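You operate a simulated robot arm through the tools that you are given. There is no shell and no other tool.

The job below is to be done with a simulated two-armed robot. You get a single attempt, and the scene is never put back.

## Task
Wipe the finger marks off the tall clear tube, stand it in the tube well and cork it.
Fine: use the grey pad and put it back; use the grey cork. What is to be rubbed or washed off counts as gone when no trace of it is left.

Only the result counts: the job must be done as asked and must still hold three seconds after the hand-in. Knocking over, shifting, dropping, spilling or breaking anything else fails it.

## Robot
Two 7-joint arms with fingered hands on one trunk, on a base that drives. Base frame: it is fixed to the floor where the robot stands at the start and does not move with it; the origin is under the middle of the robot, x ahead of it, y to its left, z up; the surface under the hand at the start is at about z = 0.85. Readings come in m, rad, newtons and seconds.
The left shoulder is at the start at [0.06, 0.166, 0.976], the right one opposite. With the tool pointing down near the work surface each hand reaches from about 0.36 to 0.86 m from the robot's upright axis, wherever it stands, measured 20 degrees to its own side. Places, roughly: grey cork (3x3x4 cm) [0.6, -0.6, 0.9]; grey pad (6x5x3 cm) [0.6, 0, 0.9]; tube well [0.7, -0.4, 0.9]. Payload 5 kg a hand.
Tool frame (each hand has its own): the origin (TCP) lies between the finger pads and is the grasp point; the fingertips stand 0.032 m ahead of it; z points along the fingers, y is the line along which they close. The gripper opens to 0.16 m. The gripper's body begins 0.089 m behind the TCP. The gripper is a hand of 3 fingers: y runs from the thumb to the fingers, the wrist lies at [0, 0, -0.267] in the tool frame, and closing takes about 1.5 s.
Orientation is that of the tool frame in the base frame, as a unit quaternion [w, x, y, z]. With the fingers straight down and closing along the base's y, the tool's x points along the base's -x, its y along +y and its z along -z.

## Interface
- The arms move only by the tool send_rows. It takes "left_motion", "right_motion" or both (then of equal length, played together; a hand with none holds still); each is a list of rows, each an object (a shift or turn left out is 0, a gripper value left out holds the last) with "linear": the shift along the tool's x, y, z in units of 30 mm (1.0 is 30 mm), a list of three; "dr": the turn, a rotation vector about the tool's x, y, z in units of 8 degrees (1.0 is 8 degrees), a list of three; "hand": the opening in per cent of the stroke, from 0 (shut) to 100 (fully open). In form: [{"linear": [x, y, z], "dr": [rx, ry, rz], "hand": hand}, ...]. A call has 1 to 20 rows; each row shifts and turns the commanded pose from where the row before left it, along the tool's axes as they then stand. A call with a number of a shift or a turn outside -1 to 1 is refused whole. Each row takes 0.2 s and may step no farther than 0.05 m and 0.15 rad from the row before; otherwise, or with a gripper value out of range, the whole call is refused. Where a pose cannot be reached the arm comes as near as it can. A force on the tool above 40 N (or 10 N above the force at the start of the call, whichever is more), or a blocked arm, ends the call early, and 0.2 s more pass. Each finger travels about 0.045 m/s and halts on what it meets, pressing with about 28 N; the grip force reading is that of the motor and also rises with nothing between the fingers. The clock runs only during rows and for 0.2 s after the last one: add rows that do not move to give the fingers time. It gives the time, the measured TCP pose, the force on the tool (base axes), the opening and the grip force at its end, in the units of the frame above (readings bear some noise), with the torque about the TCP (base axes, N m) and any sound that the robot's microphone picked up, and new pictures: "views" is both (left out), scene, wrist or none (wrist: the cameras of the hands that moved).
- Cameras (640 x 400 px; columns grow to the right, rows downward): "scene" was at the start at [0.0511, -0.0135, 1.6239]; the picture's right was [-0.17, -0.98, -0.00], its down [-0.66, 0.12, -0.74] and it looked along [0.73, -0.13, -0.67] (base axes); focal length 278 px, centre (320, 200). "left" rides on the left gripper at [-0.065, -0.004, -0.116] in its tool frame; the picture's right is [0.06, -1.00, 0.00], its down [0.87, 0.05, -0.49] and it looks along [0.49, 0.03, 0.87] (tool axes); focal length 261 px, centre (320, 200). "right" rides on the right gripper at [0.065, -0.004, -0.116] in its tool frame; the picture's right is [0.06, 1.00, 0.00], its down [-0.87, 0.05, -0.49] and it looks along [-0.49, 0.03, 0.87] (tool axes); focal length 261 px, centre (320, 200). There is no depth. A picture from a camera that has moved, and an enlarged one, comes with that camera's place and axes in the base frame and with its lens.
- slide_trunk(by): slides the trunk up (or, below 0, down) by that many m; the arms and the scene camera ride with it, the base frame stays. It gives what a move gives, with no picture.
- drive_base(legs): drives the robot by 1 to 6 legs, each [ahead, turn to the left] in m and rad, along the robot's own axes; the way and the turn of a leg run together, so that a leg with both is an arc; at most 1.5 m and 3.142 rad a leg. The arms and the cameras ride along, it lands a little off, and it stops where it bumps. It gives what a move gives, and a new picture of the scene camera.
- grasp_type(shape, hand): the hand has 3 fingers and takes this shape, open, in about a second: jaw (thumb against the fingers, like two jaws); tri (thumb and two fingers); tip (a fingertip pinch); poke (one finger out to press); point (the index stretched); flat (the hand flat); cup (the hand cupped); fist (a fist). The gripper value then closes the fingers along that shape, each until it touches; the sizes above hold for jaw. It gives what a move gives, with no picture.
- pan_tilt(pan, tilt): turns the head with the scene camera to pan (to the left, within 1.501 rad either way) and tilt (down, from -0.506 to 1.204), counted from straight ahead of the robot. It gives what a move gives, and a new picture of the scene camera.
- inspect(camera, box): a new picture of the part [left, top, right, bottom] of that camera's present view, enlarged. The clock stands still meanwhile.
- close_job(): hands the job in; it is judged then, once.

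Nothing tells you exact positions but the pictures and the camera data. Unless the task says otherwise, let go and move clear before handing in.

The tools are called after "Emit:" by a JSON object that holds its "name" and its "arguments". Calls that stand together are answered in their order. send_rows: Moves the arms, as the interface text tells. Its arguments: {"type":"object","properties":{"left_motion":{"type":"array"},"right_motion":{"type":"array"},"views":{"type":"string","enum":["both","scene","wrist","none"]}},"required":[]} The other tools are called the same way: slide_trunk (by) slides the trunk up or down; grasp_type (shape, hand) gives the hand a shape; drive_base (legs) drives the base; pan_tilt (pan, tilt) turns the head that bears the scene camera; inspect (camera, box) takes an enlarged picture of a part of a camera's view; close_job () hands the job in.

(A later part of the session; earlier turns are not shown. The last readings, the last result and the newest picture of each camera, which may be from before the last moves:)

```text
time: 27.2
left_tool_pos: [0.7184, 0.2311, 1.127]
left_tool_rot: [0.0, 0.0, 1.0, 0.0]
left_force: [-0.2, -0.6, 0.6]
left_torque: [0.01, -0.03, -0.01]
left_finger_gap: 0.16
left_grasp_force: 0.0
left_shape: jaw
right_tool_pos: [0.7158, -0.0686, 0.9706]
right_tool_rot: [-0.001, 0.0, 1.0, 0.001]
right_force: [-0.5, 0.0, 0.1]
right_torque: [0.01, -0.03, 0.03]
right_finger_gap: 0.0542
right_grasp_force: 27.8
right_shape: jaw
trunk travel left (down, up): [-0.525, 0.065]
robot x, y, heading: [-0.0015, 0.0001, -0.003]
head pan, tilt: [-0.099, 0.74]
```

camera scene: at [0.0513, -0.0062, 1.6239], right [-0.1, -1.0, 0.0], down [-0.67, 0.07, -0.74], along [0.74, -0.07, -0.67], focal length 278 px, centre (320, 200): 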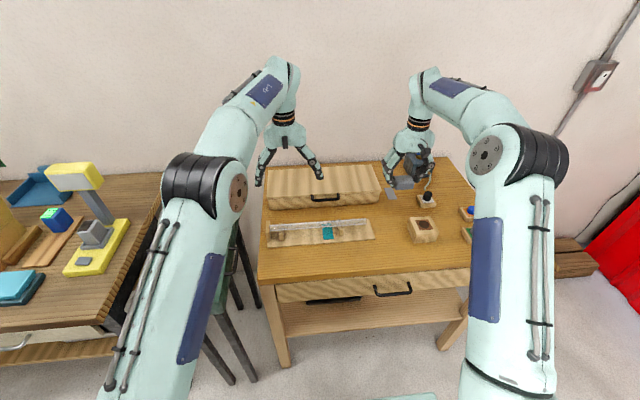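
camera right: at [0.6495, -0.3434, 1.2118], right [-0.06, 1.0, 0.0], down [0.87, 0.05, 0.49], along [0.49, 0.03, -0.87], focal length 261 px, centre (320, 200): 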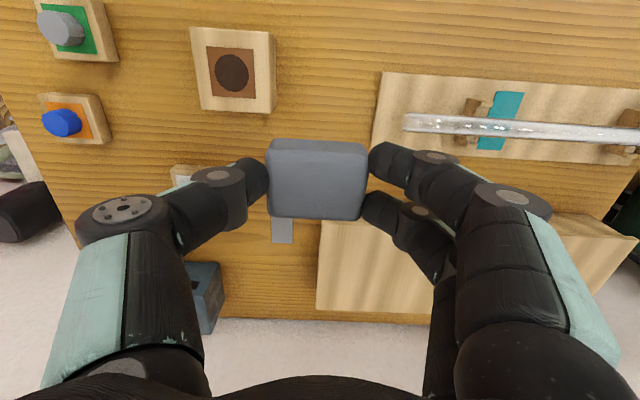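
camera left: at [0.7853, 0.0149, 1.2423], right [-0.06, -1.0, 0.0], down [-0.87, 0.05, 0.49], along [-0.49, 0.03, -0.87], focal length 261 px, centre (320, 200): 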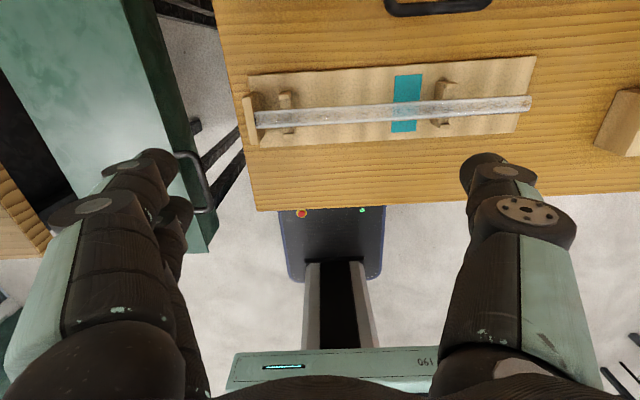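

I'll add one stroke with the pad tilted about 16° onto the back side, where the marks were centred.

Emit:
{"name": "send_rows", "arguments": {"right_motion": [{"linear": [-0.3, -0.4, -0.5]}, {"linear": [-0.31, -0.38, 0], "dr": [0, 1, 0]}, {"linear": [0, 0, 0], "dr": [0, 1, 0]}, {"linear": [0, 0, 0]}], "views": "both"}}

```text
time: 28.1
left_tool_pos: [0.7185, 0.2318, 1.1267]
left_tool_rot: [0.0, 0.0, 1.0, 0.001]
left_force: [-1.0, -0.1, -0.3]
left_torque: [0.01, 0.0, 0.02]
left_finger_gap: 0.1598
left_grasp_force: 0.0
left_shape: jaw
right_tool_pos: [0.7176, -0.1002, 0.9527]
right_tool_rot: [-0.136, -0.054, 0.988, -0.04]
right_force: [2.0, 3.8, 14.7]
right_torque: [0.52, 0.0, -0.11]
right_finger_gap: 0.0556
right_grasp_force: 28.1
right_shape: jaw
right hand out of reach, approached as far as the arm can: row 3
trunk travel left (down, up): [-0.525, 0.065]
robot x, y, heading: [-0.003, -0.0001, 0.004]
head pan, tilt: [-0.099, 0.74]
stopped in row 4 (right hand): the force on the tool passed its limit at 50 N (the readings are from after the stop); the commanded pose is now the measured one
camera scene: at [0.0514, -0.007, 1.6241], right [-0.1, -1.0, 0.0], down [-0.67, 0.07, -0.74], along [0.74, -0.07, -0.67], focal length 278 px, centre (320, 200)
camera right: at [0.6865, -0.1006, 1.0826], right [-0.17, 0.98, -0.05], down [0.96, 0.18, 0.23], along [0.23, 0.0, -0.97], focal length 261 px, centre (320, 200)
```

scene: 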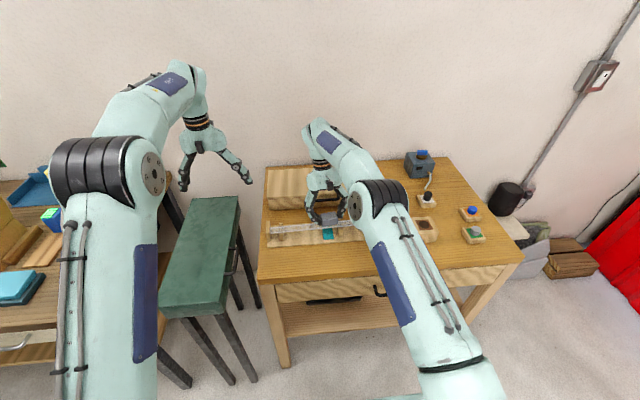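
right: 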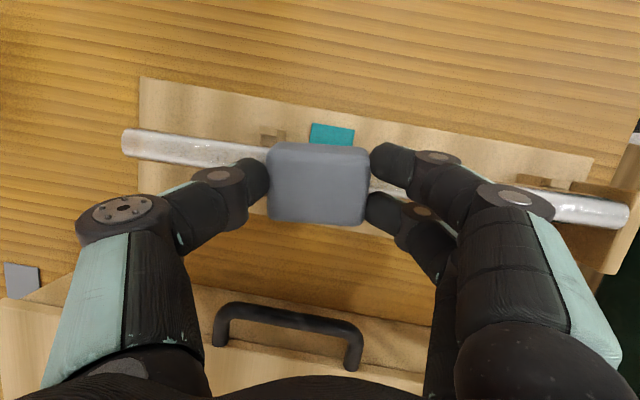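

The tilt put the arm out of reach and it pressed on the tube. I'll lift straight off, undo the tilt, and then check that nothing moved.

Emit:
{"name": "send_rows", "arguments": {"right_motion": [{"linear": [0, 0, -0.7]}, {"linear": [0, 0, -0.7]}, {"linear": [0, 0, -0.3], "dr": [-0.19, -0.65, 0.26]}, {"linear": [0, 0, -0.3], "dr": [-0.19, -0.65, 0.26]}, {"linear": [0, 0, -0.3], "dr": [-0.19, -0.65, 0.26]}, {}], "views": "both"}}

```text
time: 29.5
left_tool_pos: [0.718, 0.231, 1.125]
left_tool_rot: [-0.002, 0.001, 1.0, 0.0]
left_force: [0.5, -0.4, 0.4]
left_torque: [-0.01, -0.02, 0.0]
left_finger_gap: 0.1598
left_grasp_force: 0.0
left_shape: jaw
right_tool_pos: [0.7872, -0.0864, 1.0184]
right_tool_rot: [-0.004, 0.002, 1.0, -0.001]
right_force: [-0.1, 0.1, -0.2]
right_torque: [0.03, -0.01, -0.01]
right_finger_gap: 0.0547
right_grasp_force: 27.7
right_shape: jaw
right hand out of reach, approached as far as the arm can: row 2, 3, 4, 5
trunk travel left (down, up): [-0.525, 0.065]
robot x, y, heading: [-0.0025, -0.0053, -0.001]
head pan, tilt: [-0.099, 0.74]
camera scene: at [0.0523, -0.0072, 1.6238], right [-0.1, -1.0, 0.0], down [-0.67, 0.07, -0.74], along [0.73, -0.07, -0.67], focal length 278 px, centre (320, 200)
camera right: at [0.7227, -0.0896, 1.1345], right [-0.06, 1.0, 0.0], down [0.87, 0.05, 0.49], along [0.48, 0.03, -0.87], focal length 261 px, centre (320, 200)
```

scene: 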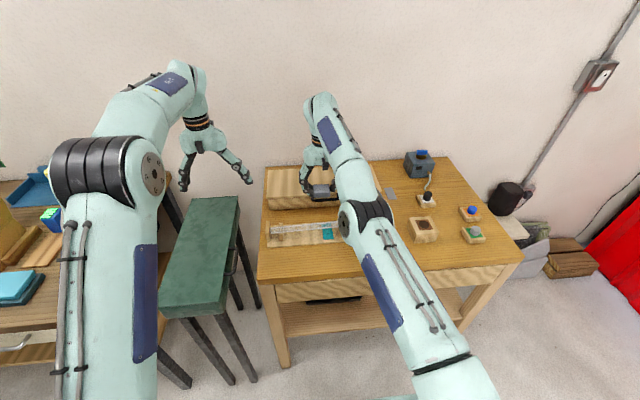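
right: 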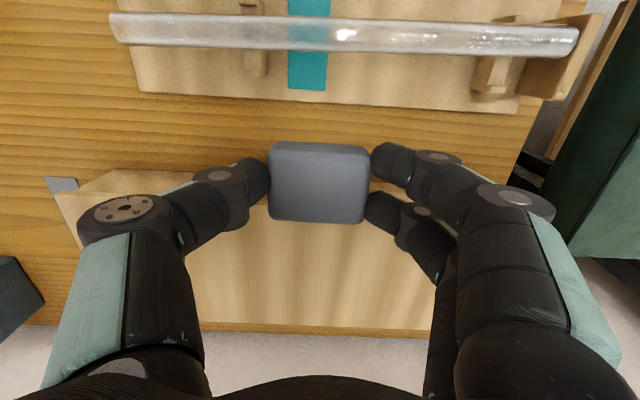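

The pad is clear of the tube. I'll pull back and up, then check the tube and rack closely.

Emit:
{"name": "send_rows", "arguments": {"right_motion": [{"linear": [0.8, 0, -0.6]}, {"linear": [0.9, 0, -0.6]}, {"linear": [0.9, 0, -0.6]}, {"linear": [0, 0, -0.6]}, {}], "views": "both"}}

Emit:
{"name": "inspect", "arguments": {"camera": "right", "box": [130, 40, 530, 170]}}

Emit:
{"name": "inspect", "arguments": {"camera": "scene", "box": [256, 205, 384, 285]}}

```text
time: 30.7
left_tool_pos: [0.7198, 0.2309, 1.1247]
left_tool_rot: [0.0, -0.001, 1.0, 0.0]
left_force: [-0.1, -0.4, 0.4]
left_torque: [-0.03, 0.02, -0.01]
left_finger_gap: 0.1599
left_grasp_force: 0.1
left_shape: jaw
right_tool_pos: [0.7657, -0.0722, 1.1041]
right_tool_rot: [-0.002, 0.002, 1.0, -0.001]
right_force: [-0.4, 0.3, -0.6]
right_torque: [0.0, -0.01, 0.03]
right_finger_gap: 0.0546
right_grasp_force: 27.8
right_shape: jaw
right hand out of reach, approached as far as the arm can: row 1, 2, 3, 4
trunk travel left (down, up): [-0.525, 0.065]
robot x, y, heading: [0.0008, 0.0016, -0.003]
head pan, tilt: [-0.099, 0.74]
camera scene: at [0.0529, -0.0073, 1.6238], right [-0.1, -1.0, 0.0], down [-0.67, 0.07, -0.74], along [0.73, -0.07, -0.67], focal length 278 px, centre (320, 200)
camera right: at [0.7003, -0.0755, 1.2207], right [-0.06, 1.0, 0.0], down [0.87, 0.05, 0.49], along [0.49, 0.03, -0.87], focal length 261 px, centre (320, 200)
```

scene: 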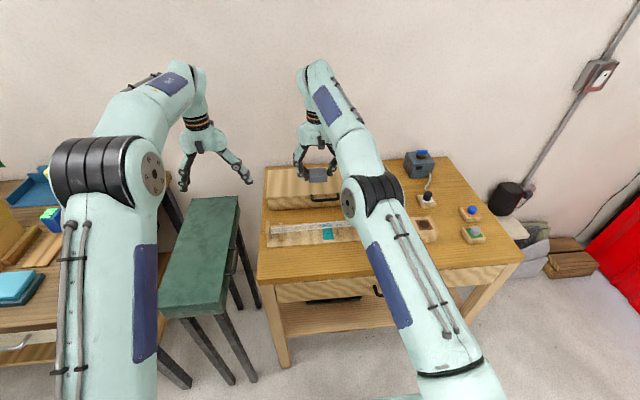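
right: 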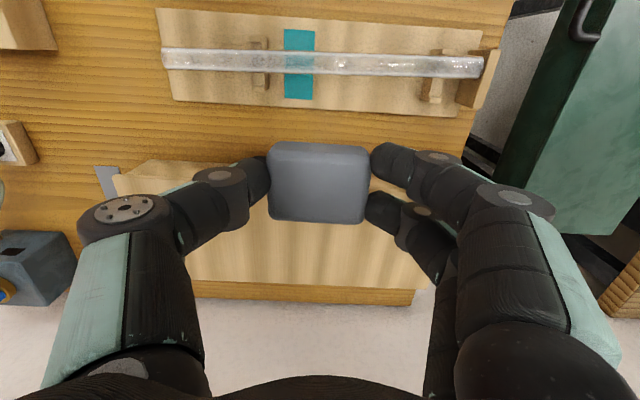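

```text
1.60 times, centred on (330, 105) of right
camera zoom: at [0.7003, -0.0755, 1.2207], right [-0.06, 1.0, 0.0], down [0.87, 0.05, 0.49], along [0.49, 0.03, -0.87], focal length 417 px, centre (304, 352)
```

zoom: 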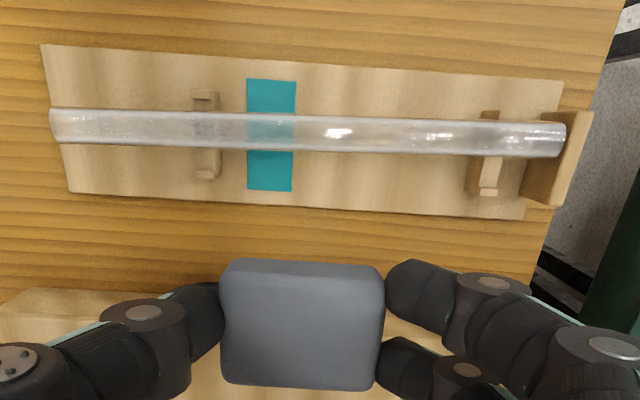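

```text
5.00 times, centred on (320, 245) of scene
camera zoom: at [0.0529, -0.0073, 1.6238], right [-0.1, -1.0, 0.0], down [-0.67, 0.07, -0.74], along [0.73, -0.07, -0.67], focal length 1391 px, centre (320, -25)
```

zoom: 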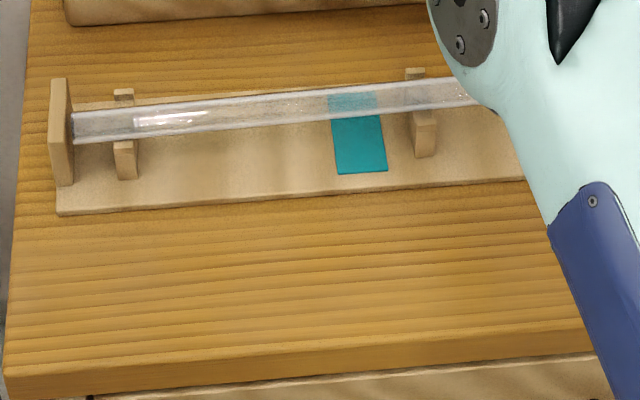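

The tube and rack are undisturbed, but the right arm is in a cramped posture and lagging its commands. I'll move it towards its own side to free it up.

Emit:
{"name": "send_rows", "arguments": {"right_motion": [{"linear": [0, -1, 0]}, {"linear": [0, -1, 0]}, {"linear": [0, -1, 0]}, {"linear": [0, -1, 0]}, {"linear": [0, -1, 0]}, {"linear": [0, -1, 0]}, {}, {}], "views": "scene"}}

```text
time: 32.5
left_tool_pos: [0.7198, 0.2309, 1.1252]
left_tool_rot: [0.001, 0.0, 1.0, 0.0]
left_force: [0.0, 0.5, 0.2]
left_torque: [0.0, 0.01, 0.03]
left_finger_gap: 0.16
left_grasp_force: 0.2
left_shape: jaw
right_tool_pos: [0.7638, -0.2522, 1.1066]
right_tool_rot: [-0.002, 0.002, 1.0, -0.001]
right_force: [-0.6, 0.1, 0.0]
right_torque: [0.02, 0.0, -0.03]
right_finger_gap: 0.0543
right_grasp_force: 28.2
right_shape: jaw
trunk travel left (down, up): [-0.525, 0.065]
robot x, y, heading: [0.0005, 0.0007, -0.0]
head pan, tilt: [-0.099, 0.74]
camera scene: at [0.0524, -0.0075, 1.6238], right [-0.1, -1.0, 0.0], down [-0.67, 0.07, -0.74], along [0.73, -0.07, -0.67], focal length 278 px, centre (320, 200)
```

scene: 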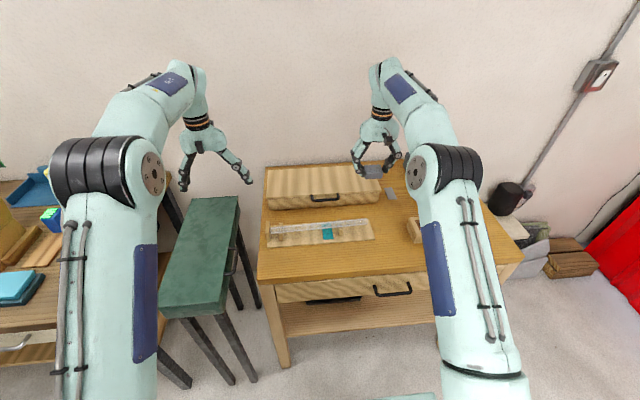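

The arm is tracking normally again. I'll take a final close look at the wiped area before putting the pad back.

Emit:
{"name": "inspect", "arguments": {"camera": "scene", "box": [305, 212, 353, 242]}}

Emit:
{"name": "inspect", "arguments": {"camera": "scene", "box": [256, 205, 384, 285]}}

```text
13.33 times, centred on (329, 227) of scene
camera zoom: at [0.0524, -0.0075, 1.6238], right [-0.1, -1.0, 0.0], down [-0.67, 0.07, -0.74], along [0.73, -0.07, -0.67], focal length 3708 px, centre (200, -160)
```

zoom: 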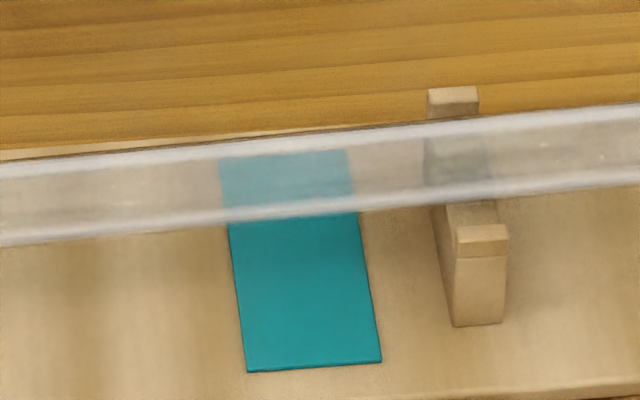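

```text
5.00 times, centred on (320, 245) of scene
camera zoom: at [0.0524, -0.0075, 1.6238], right [-0.1, -1.0, 0.0], down [-0.67, 0.07, -0.74], along [0.73, -0.07, -0.67], focal length 1391 px, centre (320, -25)
```

zoom: 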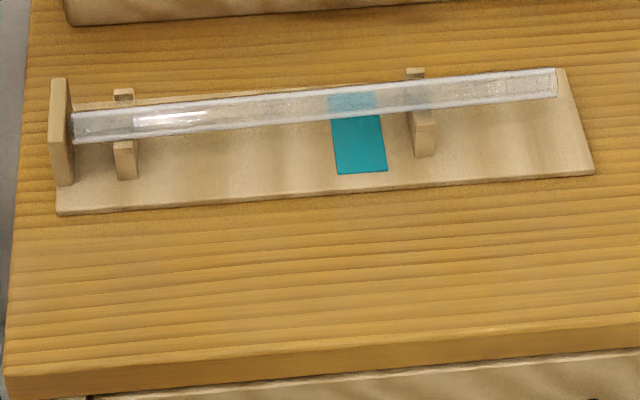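

The marks are gone, but the tube's closed end may have shifted a few mm towards me in its cradle. I'll look at that end.

Emit:
{"name": "inspect", "arguments": {"camera": "scene", "box": [260, 212, 308, 242]}}

Emit:
{"name": "inspect", "arguments": {"camera": "scene", "box": [330, 205, 378, 235]}}

Emit:
{"name": "inspect", "arguments": {"camera": "right", "box": [400, 0, 640, 150]}}

```text
13.33 times, centred on (284, 227) of scene
camera zoom: at [0.0524, -0.0075, 1.6238], right [-0.1, -1.0, 0.0], down [-0.67, 0.07, -0.74], along [0.73, -0.07, -0.67], focal length 3708 px, centre (800, -160)
```

zoom: 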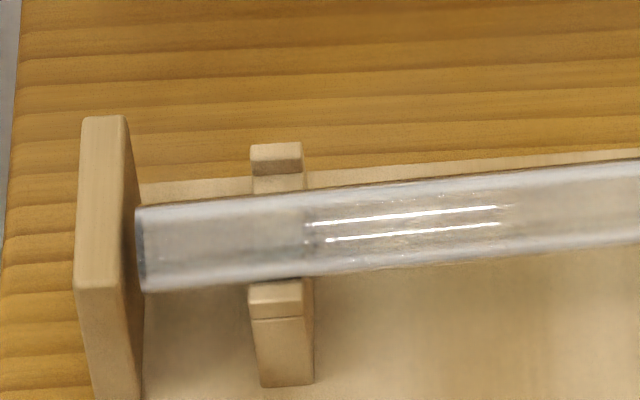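

```text
13.33 times, centred on (354, 220) of scene
camera zoom: at [0.0524, -0.0075, 1.6238], right [-0.1, -1.0, 0.0], down [-0.67, 0.07, -0.74], along [0.73, -0.07, -0.67], focal length 3708 px, centre (-133, -67)
```

zoom: 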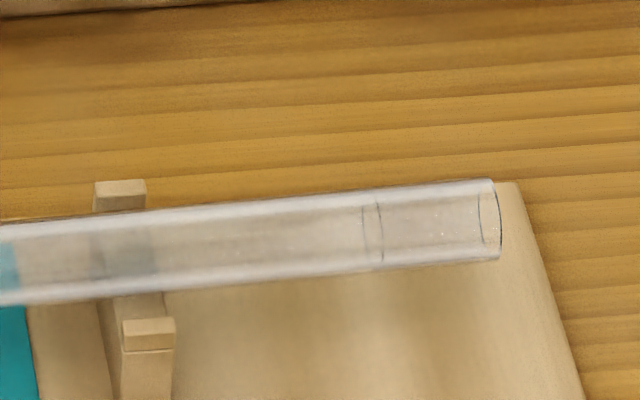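

```text
2.67 times, centred on (520, 75) of right
camera zoom: at [0.6991, -0.2562, 1.222], right [-0.06, 1.0, 0.0], down [0.87, 0.05, 0.49], along [0.49, 0.03, -0.87], focal length 695 px, centre (-213, 533)
```

zoom: 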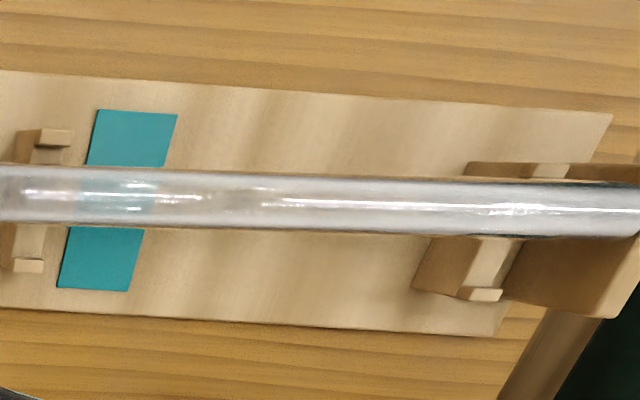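

The tube is still safely in both cradles, just resting against the near prong at the closed end. Now I'll put the pad back where it was.

Emit:
{"name": "send_rows", "arguments": {"left_motion": [{"linear": [0.5, 1, 0]}, {"linear": [0.5, 1, 0]}, {"linear": [0.5, 1, 0]}, {}, {}, {}, {}, {}, {}, {}, {}], "right_motion": [{"linear": [0.9, 0.3, 0]}, {"linear": [0.9, 0.9, 0]}, {"linear": [0.9, 0.9, 0]}, {"linear": [0.9, 1, 0]}, {"linear": [0.9, 1, 0]}, {"linear": [0.9, 1, 0]}, {"linear": [0.16, 1, 0]}, {"linear": [0, 1, 0]}, {"linear": [0, 1, 0]}, {"linear": [0, 1, 0]}, {"linear": [0, 0.8, 0]}], "views": "scene"}}

```text
time: 34.9
left_tool_pos: [0.6732, 0.321, 1.1254]
left_tool_rot: [-0.001, 0.001, 1.0, 0.0]
left_force: [0.4, -0.4, -0.2]
left_torque: [0.02, 0.01, -0.02]
left_finger_gap: 0.16
left_grasp_force: 0.1
left_shape: jaw
right_tool_pos: [0.5966, 0.0496, 1.1056]
right_tool_rot: [-0.002, 0.002, 1.0, -0.001]
right_force: [0.4, -0.2, -0.8]
right_torque: [0.0, 0.01, 0.0]
right_finger_gap: 0.0546
right_grasp_force: 28.0
right_shape: jaw
trunk travel left (down, up): [-0.525, 0.065]
robot x, y, heading: [-0.0012, -0.0007, -0.001]
head pan, tilt: [-0.099, 0.74]
camera scene: at [0.0524, -0.0065, 1.6239], right [-0.1, -1.0, 0.0], down [-0.67, 0.07, -0.74], along [0.73, -0.07, -0.67], focal length 278 px, centre (320, 200)
```

scene: 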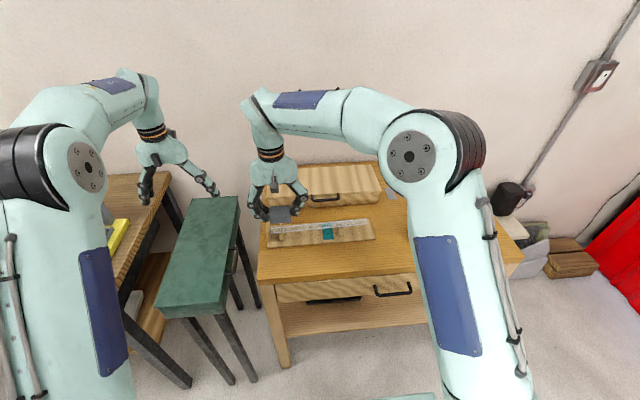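

The hand is above the pad's original spot. I'll lower most of the way and check the pad's attitude.

Emit:
{"name": "send_rows", "arguments": {"right_motion": [{"linear": [0, -0.13, 1]}, {"linear": [0, 0, 1]}, {"linear": [0, 0, 1]}, {"linear": [0, 0, 1]}, {"linear": [0, 0, 1]}, {"linear": [0, 0, 1]}, {}], "views": "wrist"}}

Emit:
{"name": "inspect", "arguments": {"camera": "scene", "box": [240, 210, 336, 270]}}

```text
time: 36.5
left_tool_pos: [0.6736, 0.3203, 1.1266]
left_tool_rot: [-0.001, 0.0, 1.0, 0.0]
left_force: [0.7, 0.2, -0.3]
left_torque: [0.02, -0.03, 0.01]
left_finger_gap: 0.1601
left_grasp_force: 0.1
left_shape: jaw
right_tool_pos: [0.5958, 0.0439, 0.9255]
right_tool_rot: [-0.003, 0.002, 1.0, -0.001]
right_force: [0.5, 0.1, -0.3]
right_torque: [0.01, 0.0, 0.02]
right_finger_gap: 0.0545
right_grasp_force: 27.8
right_shape: jaw
trunk travel left (down, up): [-0.525, 0.065]
robot x, y, heading: [-0.0013, -0.0024, -0.001]
head pan, tilt: [-0.099, 0.74]
camera right: at [0.5305, 0.0401, 1.0425], right [-0.06, 1.0, 0.0], down [0.87, 0.05, 0.49], along [0.49, 0.03, -0.87], focal length 261 px, centre (320, 200)
```

right: 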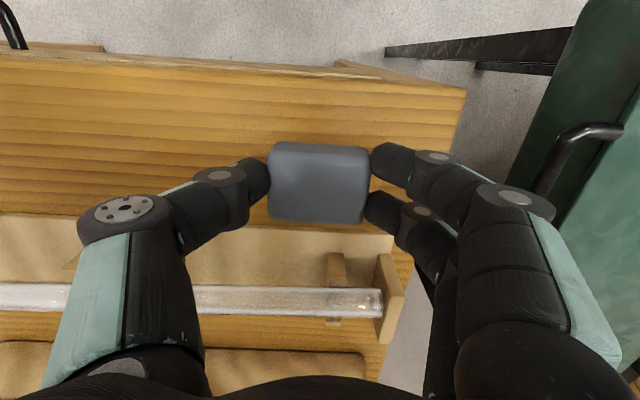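

```text
6.67 times, centred on (288, 240) of scene
camera zoom: at [0.0521, -0.0073, 1.6239], right [-0.1, -1.0, 0.0], down [-0.67, 0.07, -0.74], along [0.73, -0.07, -0.67], focal length 1854 px, centre (533, -67)
```

zoom: 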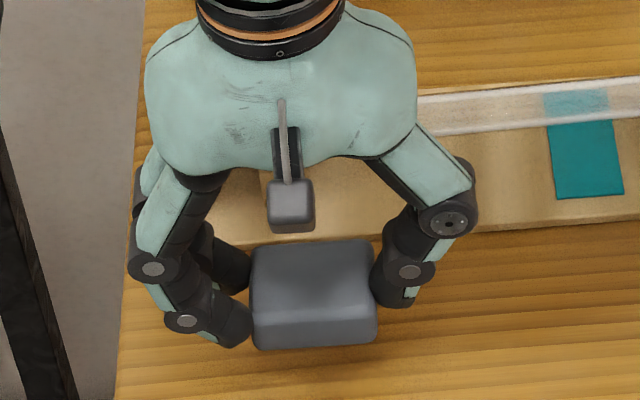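

The pad looks close to level. I'll lower it to the table gently.

Emit:
{"name": "send_rows", "arguments": {"right_motion": [{"linear": [0, 0.05, 0.5]}, {"linear": [0, 0, 0.15]}, {"linear": [0, 0, 0.1]}, {"linear": [0, 0, 0.07]}, {}], "views": "wrist"}}

Emit:
{"name": "inspect", "arguments": {"camera": "scene", "box": [240, 220, 336, 280]}}

```text
time: 37.7
left_tool_pos: [0.674, 0.32, 1.1255]
left_tool_rot: [0.0, 0.0, 1.0, 0.001]
left_force: [0.4, -0.8, -0.1]
left_torque: [0.01, 0.0, 0.02]
left_finger_gap: 0.1598
left_grasp_force: 0.0
left_shape: jaw
right_tool_pos: [0.5968, 0.0445, 0.8997]
right_tool_rot: [-0.003, 0.001, 1.0, -0.001]
right_force: [-1.3, 0.0, 0.1]
right_torque: [0.02, 0.03, 0.01]
right_finger_gap: 0.0545
right_grasp_force: 28.1
right_shape: jaw
trunk travel left (down, up): [-0.525, 0.065]
robot x, y, heading: [0.0003, 0.0012, -0.004]
head pan, tilt: [-0.099, 0.74]
camera right: at [0.5323, 0.041, 1.0168], right [-0.06, 1.0, 0.0], down [0.87, 0.05, 0.49], along [0.49, 0.03, -0.87], focal length 261 px, centre (320, 200)
```

right: 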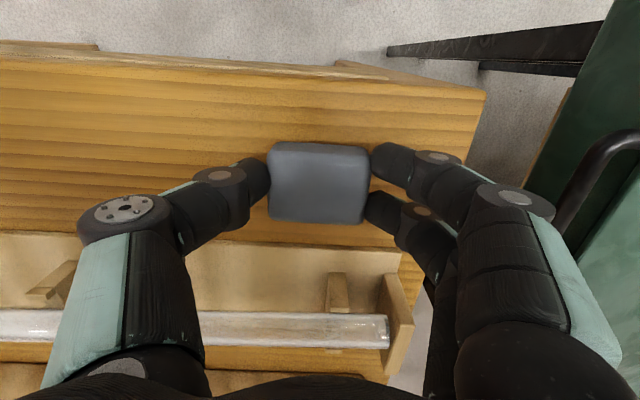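

```text
6.67 times, centred on (288, 250) of scene
camera zoom: at [0.0523, -0.0071, 1.6239], right [-0.1, -1.0, 0.0], down [-0.67, 0.07, -0.74], along [0.73, -0.07, -0.67], focal length 1854 px, centre (533, -133)
```

zoom: 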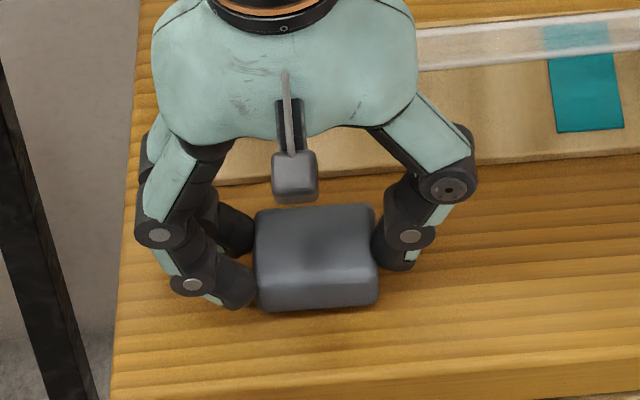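

It isn't touching yet, so I'll go down a little further.

Emit:
{"name": "send_rows", "arguments": {"right_motion": [{"linear": [0, 0, 0.05]}, {"linear": [0, 0, 0.05]}, {}], "views": "none"}}

```text
time: 38.5
left_tool_pos: [0.6732, 0.3212, 1.1261]
left_tool_rot: [0.0, 0.0, 1.0, 0.0]
left_force: [0.4, -0.1, -0.5]
left_torque: [0.0, -0.02, 0.0]
left_finger_gap: 0.1599
left_grasp_force: 0.1
left_shape: jaw
right_tool_pos: [0.5976, 0.0449, 0.8961]
right_tool_rot: [-0.003, 0.002, 1.0, -0.001]
right_force: [0.4, 0.2, 0.1]
right_torque: [0.02, -0.02, -0.05]
right_finger_gap: 0.0546
right_grasp_force: 27.9
right_shape: jaw
trunk travel left (down, up): [-0.525, 0.065]
robot x, y, heading: [-0.0, -0.0038, -0.002]
head pan, tilt: [-0.099, 0.74]
```

Emit:
{"name": "send_rows", "arguments": {"right_motion": [{"linear": [0, 0, 0.06]}, {"linear": [0, 0, 0.06]}, {}], "views": "none"}}

```text
time: 39.3
left_tool_pos: [0.6732, 0.3211, 1.1262]
left_tool_rot: [0.0, 0.001, 1.0, 0.001]
left_force: [-0.7, 0.5, -0.4]
left_torque: [-0.01, -0.01, 0.0]
left_finger_gap: 0.1601
left_grasp_force: 0.1
left_shape: jaw
right_tool_pos: [0.5979, 0.0449, 0.8953]
right_tool_rot: [0.0, 0.001, 1.0, 0.0]
right_force: [3.9, -0.6, 15.7]
right_torque: [-0.19, 0.09, 0.03]
right_finger_gap: 0.0548
right_grasp_force: 28.2
right_shape: jaw
trunk travel left (down, up): [-0.525, 0.065]
robot x, y, heading: [0.0031, -0.0001, 0.002]
head pan, tilt: [-0.099, 0.74]
```

Contact at about 16 N, so the pad is on the table. I'll open the fingers, then lift the hand away.

Emit:
{"name": "send_rows", "arguments": {"right_motion": [{"linear": [0, 0, -0.05]}, {"hand": 60}, {}, {}, {}, {"linear": [0, 0, -0.5]}, {"linear": [0, 0, -1]}, {"linear": [0, 0, -1]}, {"linear": [0, 0, -1]}, {"linear": [0, 0, -1]}, {"linear": [0, 0, -1]}, {"linear": [0, 0, -1]}, {"linear": [0, -1, 0]}, {"linear": [0, -1, 0]}, {"linear": [0, -1, 0]}, {"linear": [0, -1, 0]}, {"linear": [0, -1, 0]}, {"linear": [0, -1, 0]}, {"linear": [0, -1, 0]}], "views": "scene"}}

Emit:
{"name": "inspect", "arguments": {"camera": "scene", "box": [256, 205, 384, 285]}}

```text
time: 43.3
left_tool_pos: [0.6713, 0.3186, 1.126]
left_tool_rot: [-0.001, 0.0, 1.0, 0.0]
left_force: [0.4, -0.6, -0.4]
left_torque: [0.03, -0.01, 0.0]
left_finger_gap: 0.16
left_grasp_force: 0.2
left_shape: jaw
right_tool_pos: [0.5972, -0.1661, 1.0913]
right_tool_rot: [-0.003, 0.002, 1.0, -0.001]
right_force: [-0.3, -0.3, -0.4]
right_torque: [0.03, 0.01, 0.02]
right_finger_gap: 0.0956
right_grasp_force: 0.0
right_shape: jaw
trunk travel left (down, up): [-0.525, 0.065]
robot x, y, heading: [0.0, 0.0011, 0.0]
head pan, tilt: [-0.099, 0.74]
camera scene: at [0.0522, -0.0082, 1.6239], right [-0.1, -1.0, 0.0], down [-0.67, 0.07, -0.74], along [0.73, -0.07, -0.67], focal length 278 px, centre (320, 200)
```

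scene: 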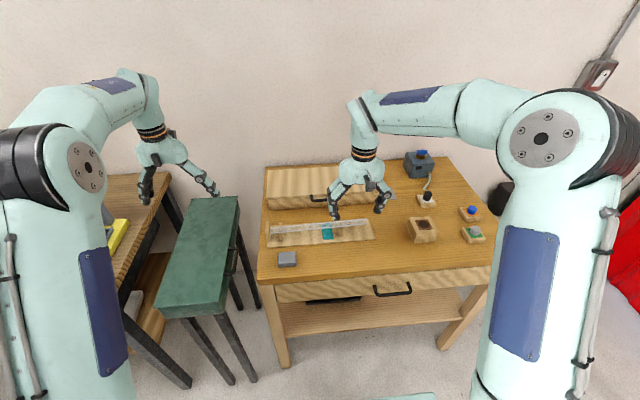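

```text
5.00 times, centred on (320, 245) of scene
camera zoom: at [0.0522, -0.0082, 1.6239], right [-0.1, -1.0, 0.0], down [-0.67, 0.07, -0.74], along [0.73, -0.07, -0.67], focal length 1391 px, centre (320, -25)
```

zoom: 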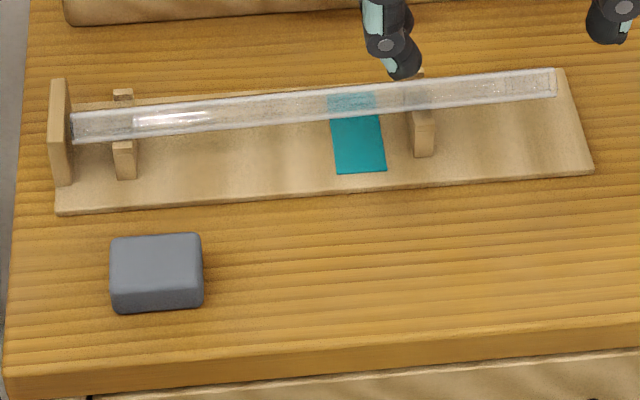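

The pad is back at its original spot and the tube is intact. Before planning the tube move I need a close look at the well's hole and the cork, so the right camera goes over there.

Emit:
{"name": "send_rows", "arguments": {"right_motion": [{"linear": [0, -1, 0]}, {"linear": [0, -1, 0]}, {"linear": [0, -1, 0]}, {"linear": [0, -1, 0]}, {"linear": [0, -1, 0]}, {"linear": [0, -1, 0]}, {"linear": [0, -1, 0]}, {"linear": [0, -1, 0]}, {"linear": [0, -1, 0]}, {"linear": [0, -0.8, 0]}, {"hand": 100}, {}], "views": "wrist"}}

Emit:
{"name": "inspect", "arguments": {"camera": "right", "box": [260, 70, 404, 160]}}

Emit:
{"name": "inspect", "arguments": {"camera": "right", "box": [100, 40, 260, 140]}}

Emit:
{"name": "inspect", "arguments": {"camera": "scene", "box": [395, 195, 491, 255]}}

```text
time: 45.9
left_tool_pos: [0.6726, 0.3211, 1.1256]
left_tool_rot: [0.0, 0.0, 1.0, 0.0]
left_force: [-0.3, 0.4, 0.2]
left_torque: [0.03, -0.01, 0.01]
left_finger_gap: 0.1599
left_grasp_force: 0.1
left_shape: jaw
right_tool_pos: [0.5951, -0.46, 1.0913]
right_tool_rot: [-0.003, 0.001, 1.0, -0.002]
right_force: [0.2, -1.0, -0.8]
right_torque: [0.03, 0.02, 0.02]
right_finger_gap: 0.1484
right_grasp_force: 0.1
right_shape: jaw
trunk travel left (down, up): [-0.525, 0.065]
robot x, y, heading: [-0.002, -0.0012, -0.001]
head pan, tilt: [-0.099, 0.74]
camera right: at [0.5305, -0.4635, 1.2076], right [-0.06, 1.0, 0.0], down [0.87, 0.05, 0.49], along [0.49, 0.03, -0.87], focal length 261 px, centre (320, 200)
```

right: 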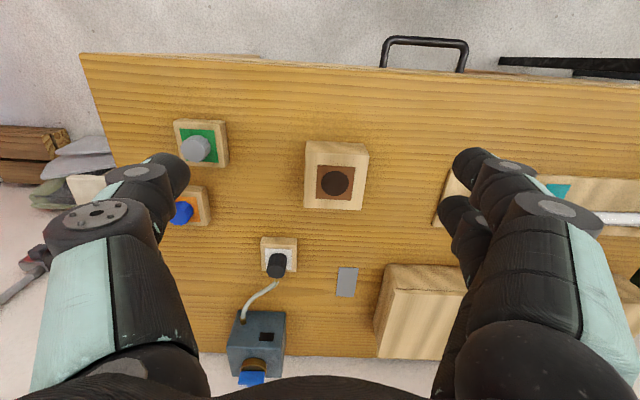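

```text
4.44 times, centred on (332, 115) of right
camera zoom: at [0.5305, -0.4635, 1.2076], right [-0.06, 1.0, 0.0], down [0.87, 0.05, 0.49], along [0.49, 0.03, -0.87], focal length 1158 px, centre (267, 578)
```

zoom: 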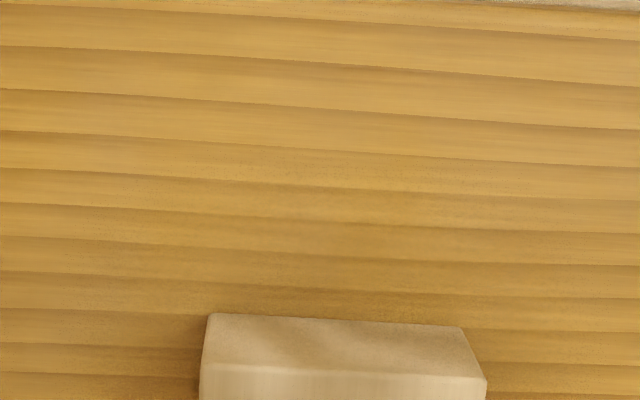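

```text
4.00 times, centred on (180, 90) of right
camera zoom: at [0.5305, -0.4635, 1.2076], right [-0.06, 1.0, 0.0], down [0.87, 0.05, 0.49], along [0.49, 0.03, -0.87], focal length 1043 px, centre (880, 640)
```

zoom: 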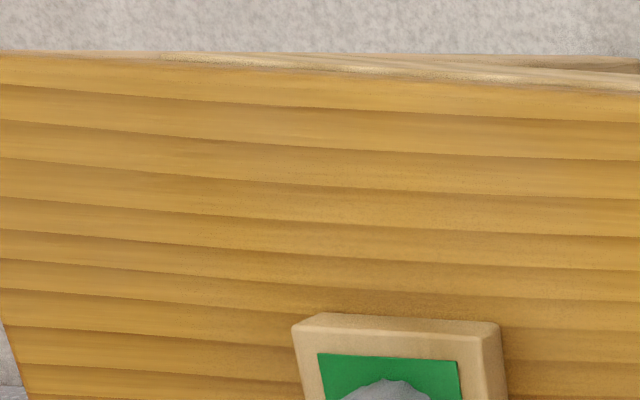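

```text
6.67 times, centred on (443, 225) of scene
camera zoom: at [0.0523, -0.0075, 1.6239], right [-0.1, -1.0, 0.0], down [-0.67, 0.07, -0.74], along [0.73, -0.07, -0.67], focal length 1854 px, centre (-500, 33)
```

zoom: 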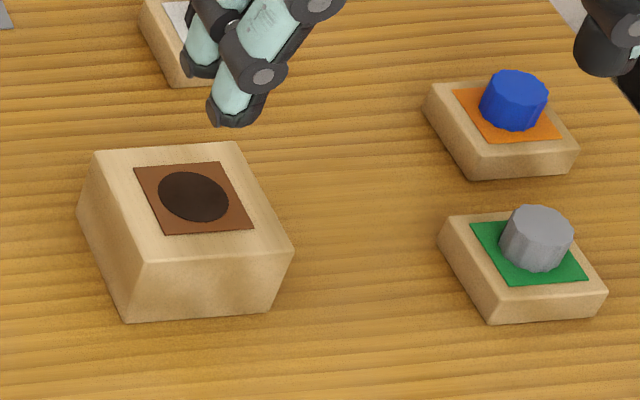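

Emit:
{"name": "inspect", "arguments": {"camera": "right", "box": [288, 130, 384, 220]}}

Emit:
{"name": "inspect", "arguments": {"camera": "right", "box": [150, 100, 246, 190]}}

Emit:
{"name": "inspect", "arguments": {"camera": "scene", "box": [405, 212, 445, 237]}}

Emit:
{"name": "inspect", "arguments": {"camera": "scene", "box": [455, 218, 495, 243]}}

```text
4.44 times, centred on (336, 175) of right
camera zoom: at [0.5305, -0.4635, 1.2076], right [-0.06, 1.0, 0.0], down [0.87, 0.05, 0.49], along [0.49, 0.03, -0.87], focal length 1158 px, centre (249, 311)
```

zoom: 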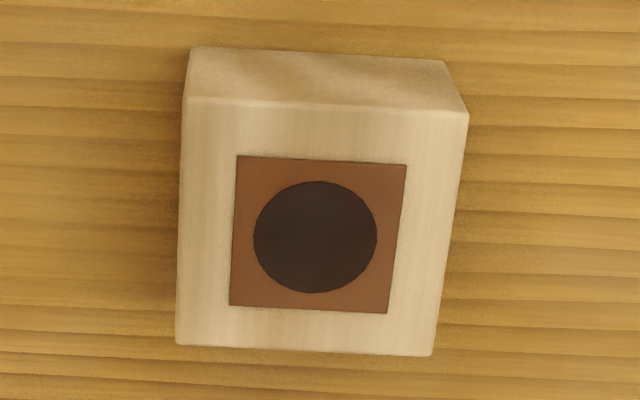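

```text
4.44 times, centred on (198, 145) of right
camera zoom: at [0.5305, -0.4635, 1.2076], right [-0.06, 1.0, 0.0], down [0.87, 0.05, 0.49], along [0.49, 0.03, -0.87], focal length 1158 px, centre (862, 444)
```

zoom: 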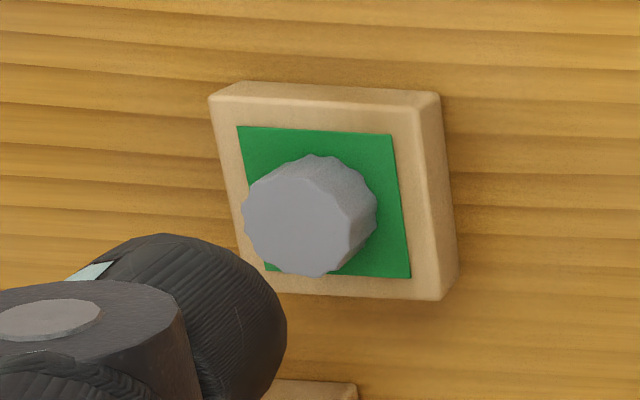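

```text
16.00 times, centred on (425, 224) of scene
camera zoom: at [0.0523, -0.0075, 1.6239], right [-0.1, -1.0, 0.0], down [-0.67, 0.07, -0.74], along [0.73, -0.07, -0.67], focal length 4450 px, centre (-1360, -192)
```

zoom: 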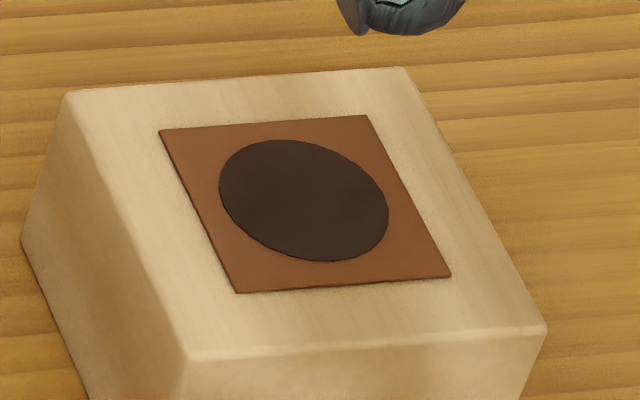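

```text
16.00 times, centred on (475, 230) of scene
camera zoom: at [0.0523, -0.0075, 1.6239], right [-0.1, -1.0, 0.0], down [-0.67, 0.07, -0.74], along [0.73, -0.07, -0.67], focal length 4450 px, centre (-2160, -288)
```

zoom: 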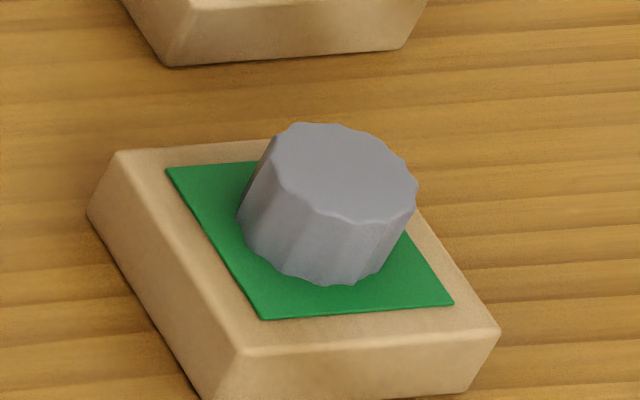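

The well's hole is at about (0.676, -0.436, 0.90) and the cork's head top at about (0.642, -0.612, 0.898), with its plug seated in the holder. The plan is for the left hand to lift the tube and stand it in the well, then the right hand corks it. First the right hand moves clear and the left goes above the tube.

Emit:
{"name": "send_rows", "arguments": {"right_motion": [{"linear": [0.8, -0.9, -0.6]}, {"linear": [0.8, -0.9, -0.6]}, {"linear": [0.8, -0.9, -0.6]}, {"linear": [0.8, -0.9, -0.6]}, {"linear": [0.8, -0.9, -0.6]}, {"linear": [0.8, -0.9, -0.6]}, {}, {}, {}, {}, {}, {}, {}], "left_motion": [{"linear": [-0.1, -0.95, 0]}, {"linear": [-0.1, -0.95, 0]}, {"linear": [-0.1, -0.95, 0]}, {"linear": [-0.1, -0.95, 0]}, {"linear": [-0.1, -0.95, 0]}, {"linear": [-0.1, -0.95, 0]}, {"linear": [-0.1, -0.95, 0]}, {"linear": [-0.1, -0.95, 0]}, {"linear": [-0.1, -0.95, 0]}, {"linear": [-0.1, -0.95, 0]}, {"linear": [-0.1, -0.95, 0]}, {"linear": [-0.1, -0.95, 0]}, {"linear": [-0.1, -0.95, 0]}], "views": "scene"}}

```text
time: 48.7
left_tool_pos: [0.714, -0.05, 1.1241]
left_tool_rot: [-0.001, -0.001, 1.0, 0.0]
left_force: [0.0, 0.7, 0.6]
left_torque: [0.01, -0.01, 0.01]
left_finger_gap: 0.1601
left_grasp_force: 0.0
left_shape: jaw
right_tool_pos: [0.4522, -0.6208, 1.199]
right_tool_rot: [-0.003, 0.001, 1.0, -0.002]
right_force: [0.2, 0.4, 0.3]
right_torque: [0.03, 0.0, 0.02]
right_finger_gap: 0.1599
right_grasp_force: 0.1
right_shape: jaw
trunk travel left (down, up): [-0.525, 0.065]
robot x, y, heading: [0.0023, 0.0019, 0.001]
head pan, tilt: [-0.099, 0.74]
camera scene: at [0.0527, -0.0085, 1.6238], right [-0.1, -1.0, 0.0], down [-0.67, 0.07, -0.74], along [0.73, -0.07, -0.67], focal length 278 px, centre (320, 200)
```

scene: 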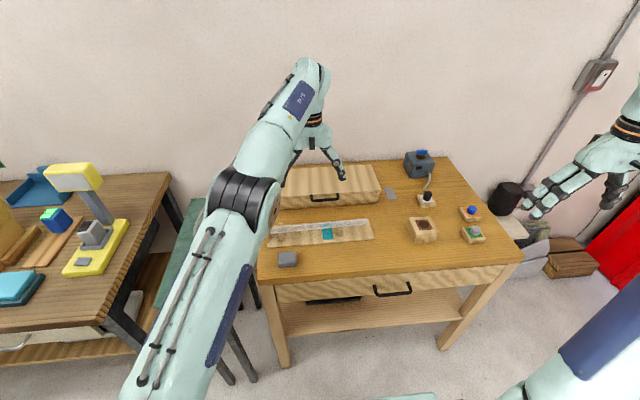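

The left hand is above the tube's middle and the right is clear. Now I'll turn the left hand 90° so its fingers close across the tube.

Emit:
{"name": "send_rows", "arguments": {"left_motion": [{"dr": [0, 0, 0.9375]}, {"dr": [0, 0, 0.9375]}, {"dr": [0, 0, 0.9375]}, {"dr": [0, 0, 0.9375]}, {"dr": [0, 0, 0.9375]}, {"dr": [0, 0, 0.9375]}, {"dr": [0, 0, 0.9375]}, {"dr": [0, 0, 0.9375]}, {"dr": [0, 0, 0.9375]}, {"dr": [0, 0, 0.9375]}, {"dr": [0, 0, 0.9375]}, {"dr": [0, 0, 0.9375]}, {}], "views": "both"}}

```text
time: 51.5
left_tool_pos: [0.7133, -0.0507, 1.124]
left_tool_rot: [-0.001, 0.707, 0.707, 0.0]
left_force: [-0.2, -0.1, -0.2]
left_torque: [0.03, -0.03, 0.0]
left_finger_gap: 0.16
left_grasp_force: 0.1
left_shape: jaw
right_tool_pos: [0.4525, -0.6197, 1.2003]
right_tool_rot: [-0.002, 0.002, 1.0, -0.001]
right_force: [0.4, 0.0, -0.1]
right_torque: [0.01, 0.02, 0.03]
right_finger_gap: 0.1602
right_grasp_force: 0.0
right_shape: jaw
trunk travel left (down, up): [-0.525, 0.065]
robot x, y, heading: [0.001, 0.0032, 0.003]
head pan, tilt: [-0.099, 0.74]
camera scene: at [0.0523, -0.0076, 1.6239], right [-0.1, -1.0, 0.0], down [-0.67, 0.07, -0.74], along [0.73, -0.07, -0.67], focal length 278 px, centre (320, 200)
camera left: at [0.7091, -0.116, 1.2408], right [-1.0, 0.06, 0.0], down [0.06, 0.87, 0.49], along [0.03, 0.49, -0.87], focal length 261 px, centre (320, 200)
```

scene: 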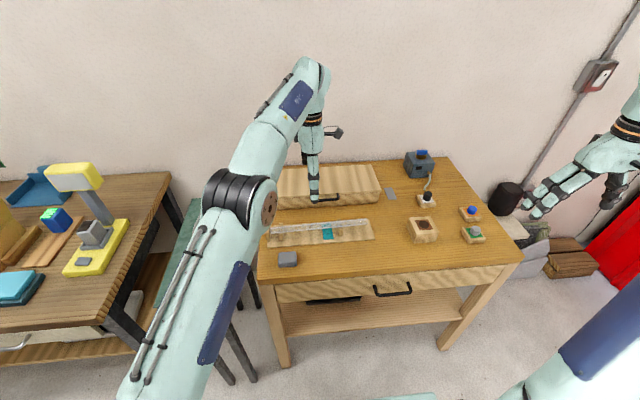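
left: 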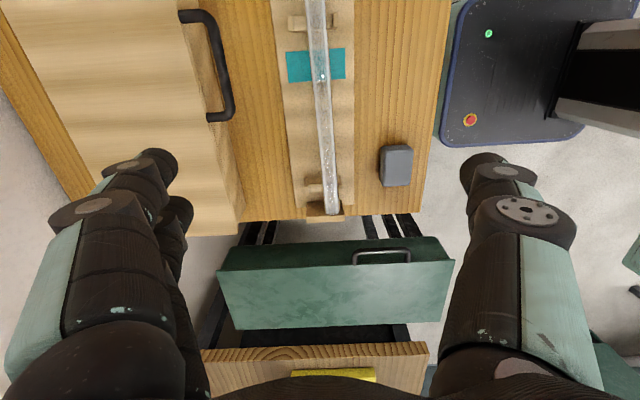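

The turn worked: the thumb is on the near side and the fingers on the far side of the tube. I'll zoom in to find the tube's exact line at the grip point.

Emit:
{"name": "inspect", "arguments": {"camera": "left", "box": [240, 0, 400, 100]}}

Emit:
{"name": "inspect", "arguments": {"camera": "left", "box": [250, 125, 410, 225]}}

```text
4.00 times, centred on (320, 50) of left
camera zoom: at [0.7091, -0.116, 1.2408], right [-1.0, 0.06, 0.0], down [0.06, 0.87, 0.49], along [0.03, 0.49, -0.87], focal length 1043 px, centre (320, 800)
```

zoom: 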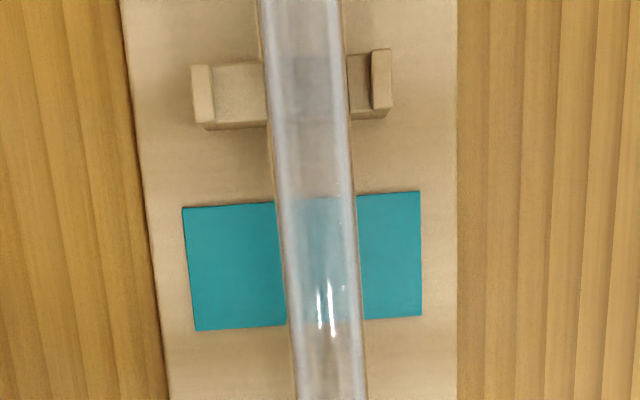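

```text
4.00 times, centred on (330, 175) of left
camera zoom: at [0.7091, -0.116, 1.2408], right [-1.0, 0.06, 0.0], down [0.06, 0.87, 0.49], along [0.03, 0.49, -0.87], focal length 1043 px, centre (280, 300)
```

zoom: 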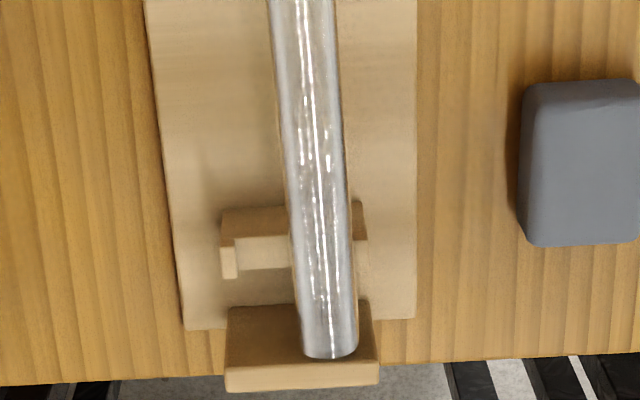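

The view is clean over the teal patch. At y=-0.06 the tube's axis is at x≈0.7075, turned about 1.8°. I'll partly close the fingers, line up and go down around it.

Emit:
{"name": "send_rows", "arguments": {"left_motion": [{"linear": [-0.31, -0.19, 0], "dr": [0, 0, -0.22], "hand": 50}, {"linear": [0, 0, 1]}, {"linear": [0, 0, 1]}, {"linear": [0, 0, 1]}, {"linear": [0, 0, 1]}, {"linear": [0, 0, 1]}, {}, {}], "views": "both"}}

```text
time: 53.3
left_tool_pos: [0.7064, -0.0599, 0.9754]
left_tool_rot: [0.001, 0.696, 0.718, 0.0]
left_force: [-0.7, -1.0, -0.3]
left_torque: [0.0, 0.02, -0.01]
left_finger_gap: 0.0805
left_grasp_force: 0.1
left_shape: jaw
right_tool_pos: [0.4533, -0.6202, 1.1998]
right_tool_rot: [-0.003, 0.001, 1.0, -0.001]
right_force: [0.3, 0.0, 0.4]
right_torque: [0.03, 0.0, -0.03]
right_finger_gap: 0.16
right_grasp_force: 0.1
right_shape: jaw
trunk travel left (down, up): [-0.525, 0.065]
robot x, y, heading: [-0.0012, 0.0008, -0.005]
head pan, tilt: [-0.099, 0.74]
camera scene: at [0.0524, -0.0076, 1.6238], right [-0.1, -1.0, 0.0], down [-0.67, 0.07, -0.74], along [0.73, -0.07, -0.67], focal length 278 px, centre (320, 200)
camera left: at [0.7044, -0.1258, 1.0902], right [-1.0, 0.03, 0.0], down [0.03, 0.87, 0.49], along [0.01, 0.49, -0.87], focal length 261 px, centre (320, 200)
```

scene: 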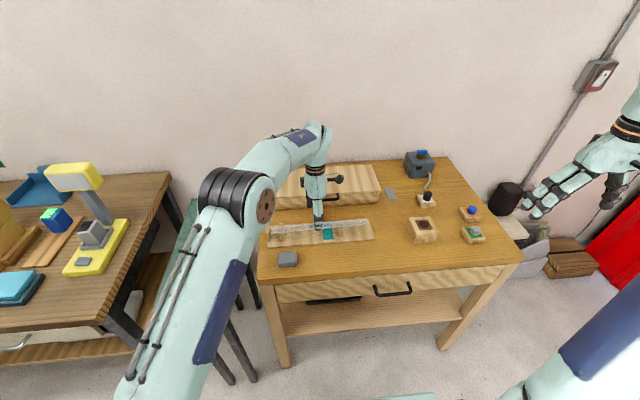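
left: 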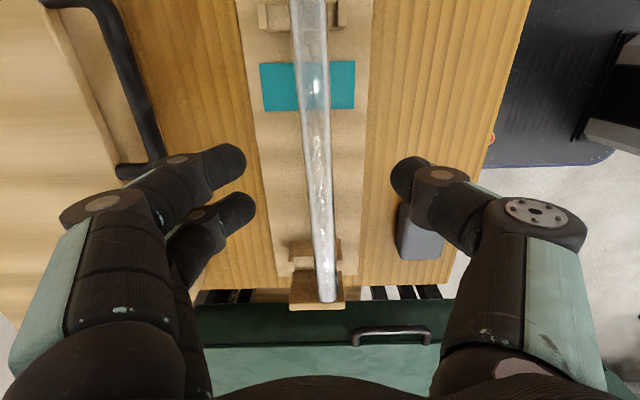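

Emit:
{"name": "inspect", "arguments": {"camera": "left", "box": [256, 110, 384, 190]}}

```text
5.00 times, centred on (320, 150) of left
camera zoom: at [0.7044, -0.1258, 1.0902], right [-1.0, 0.03, 0.0], down [0.03, 0.87, 0.49], along [0.01, 0.49, -0.87], focal length 1303 px, centre (320, 450)
```

zoom: 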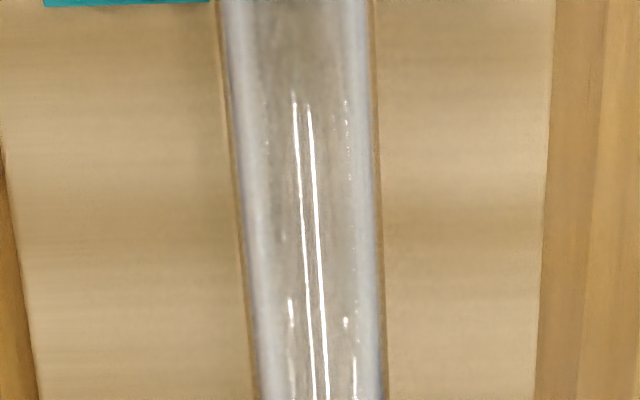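

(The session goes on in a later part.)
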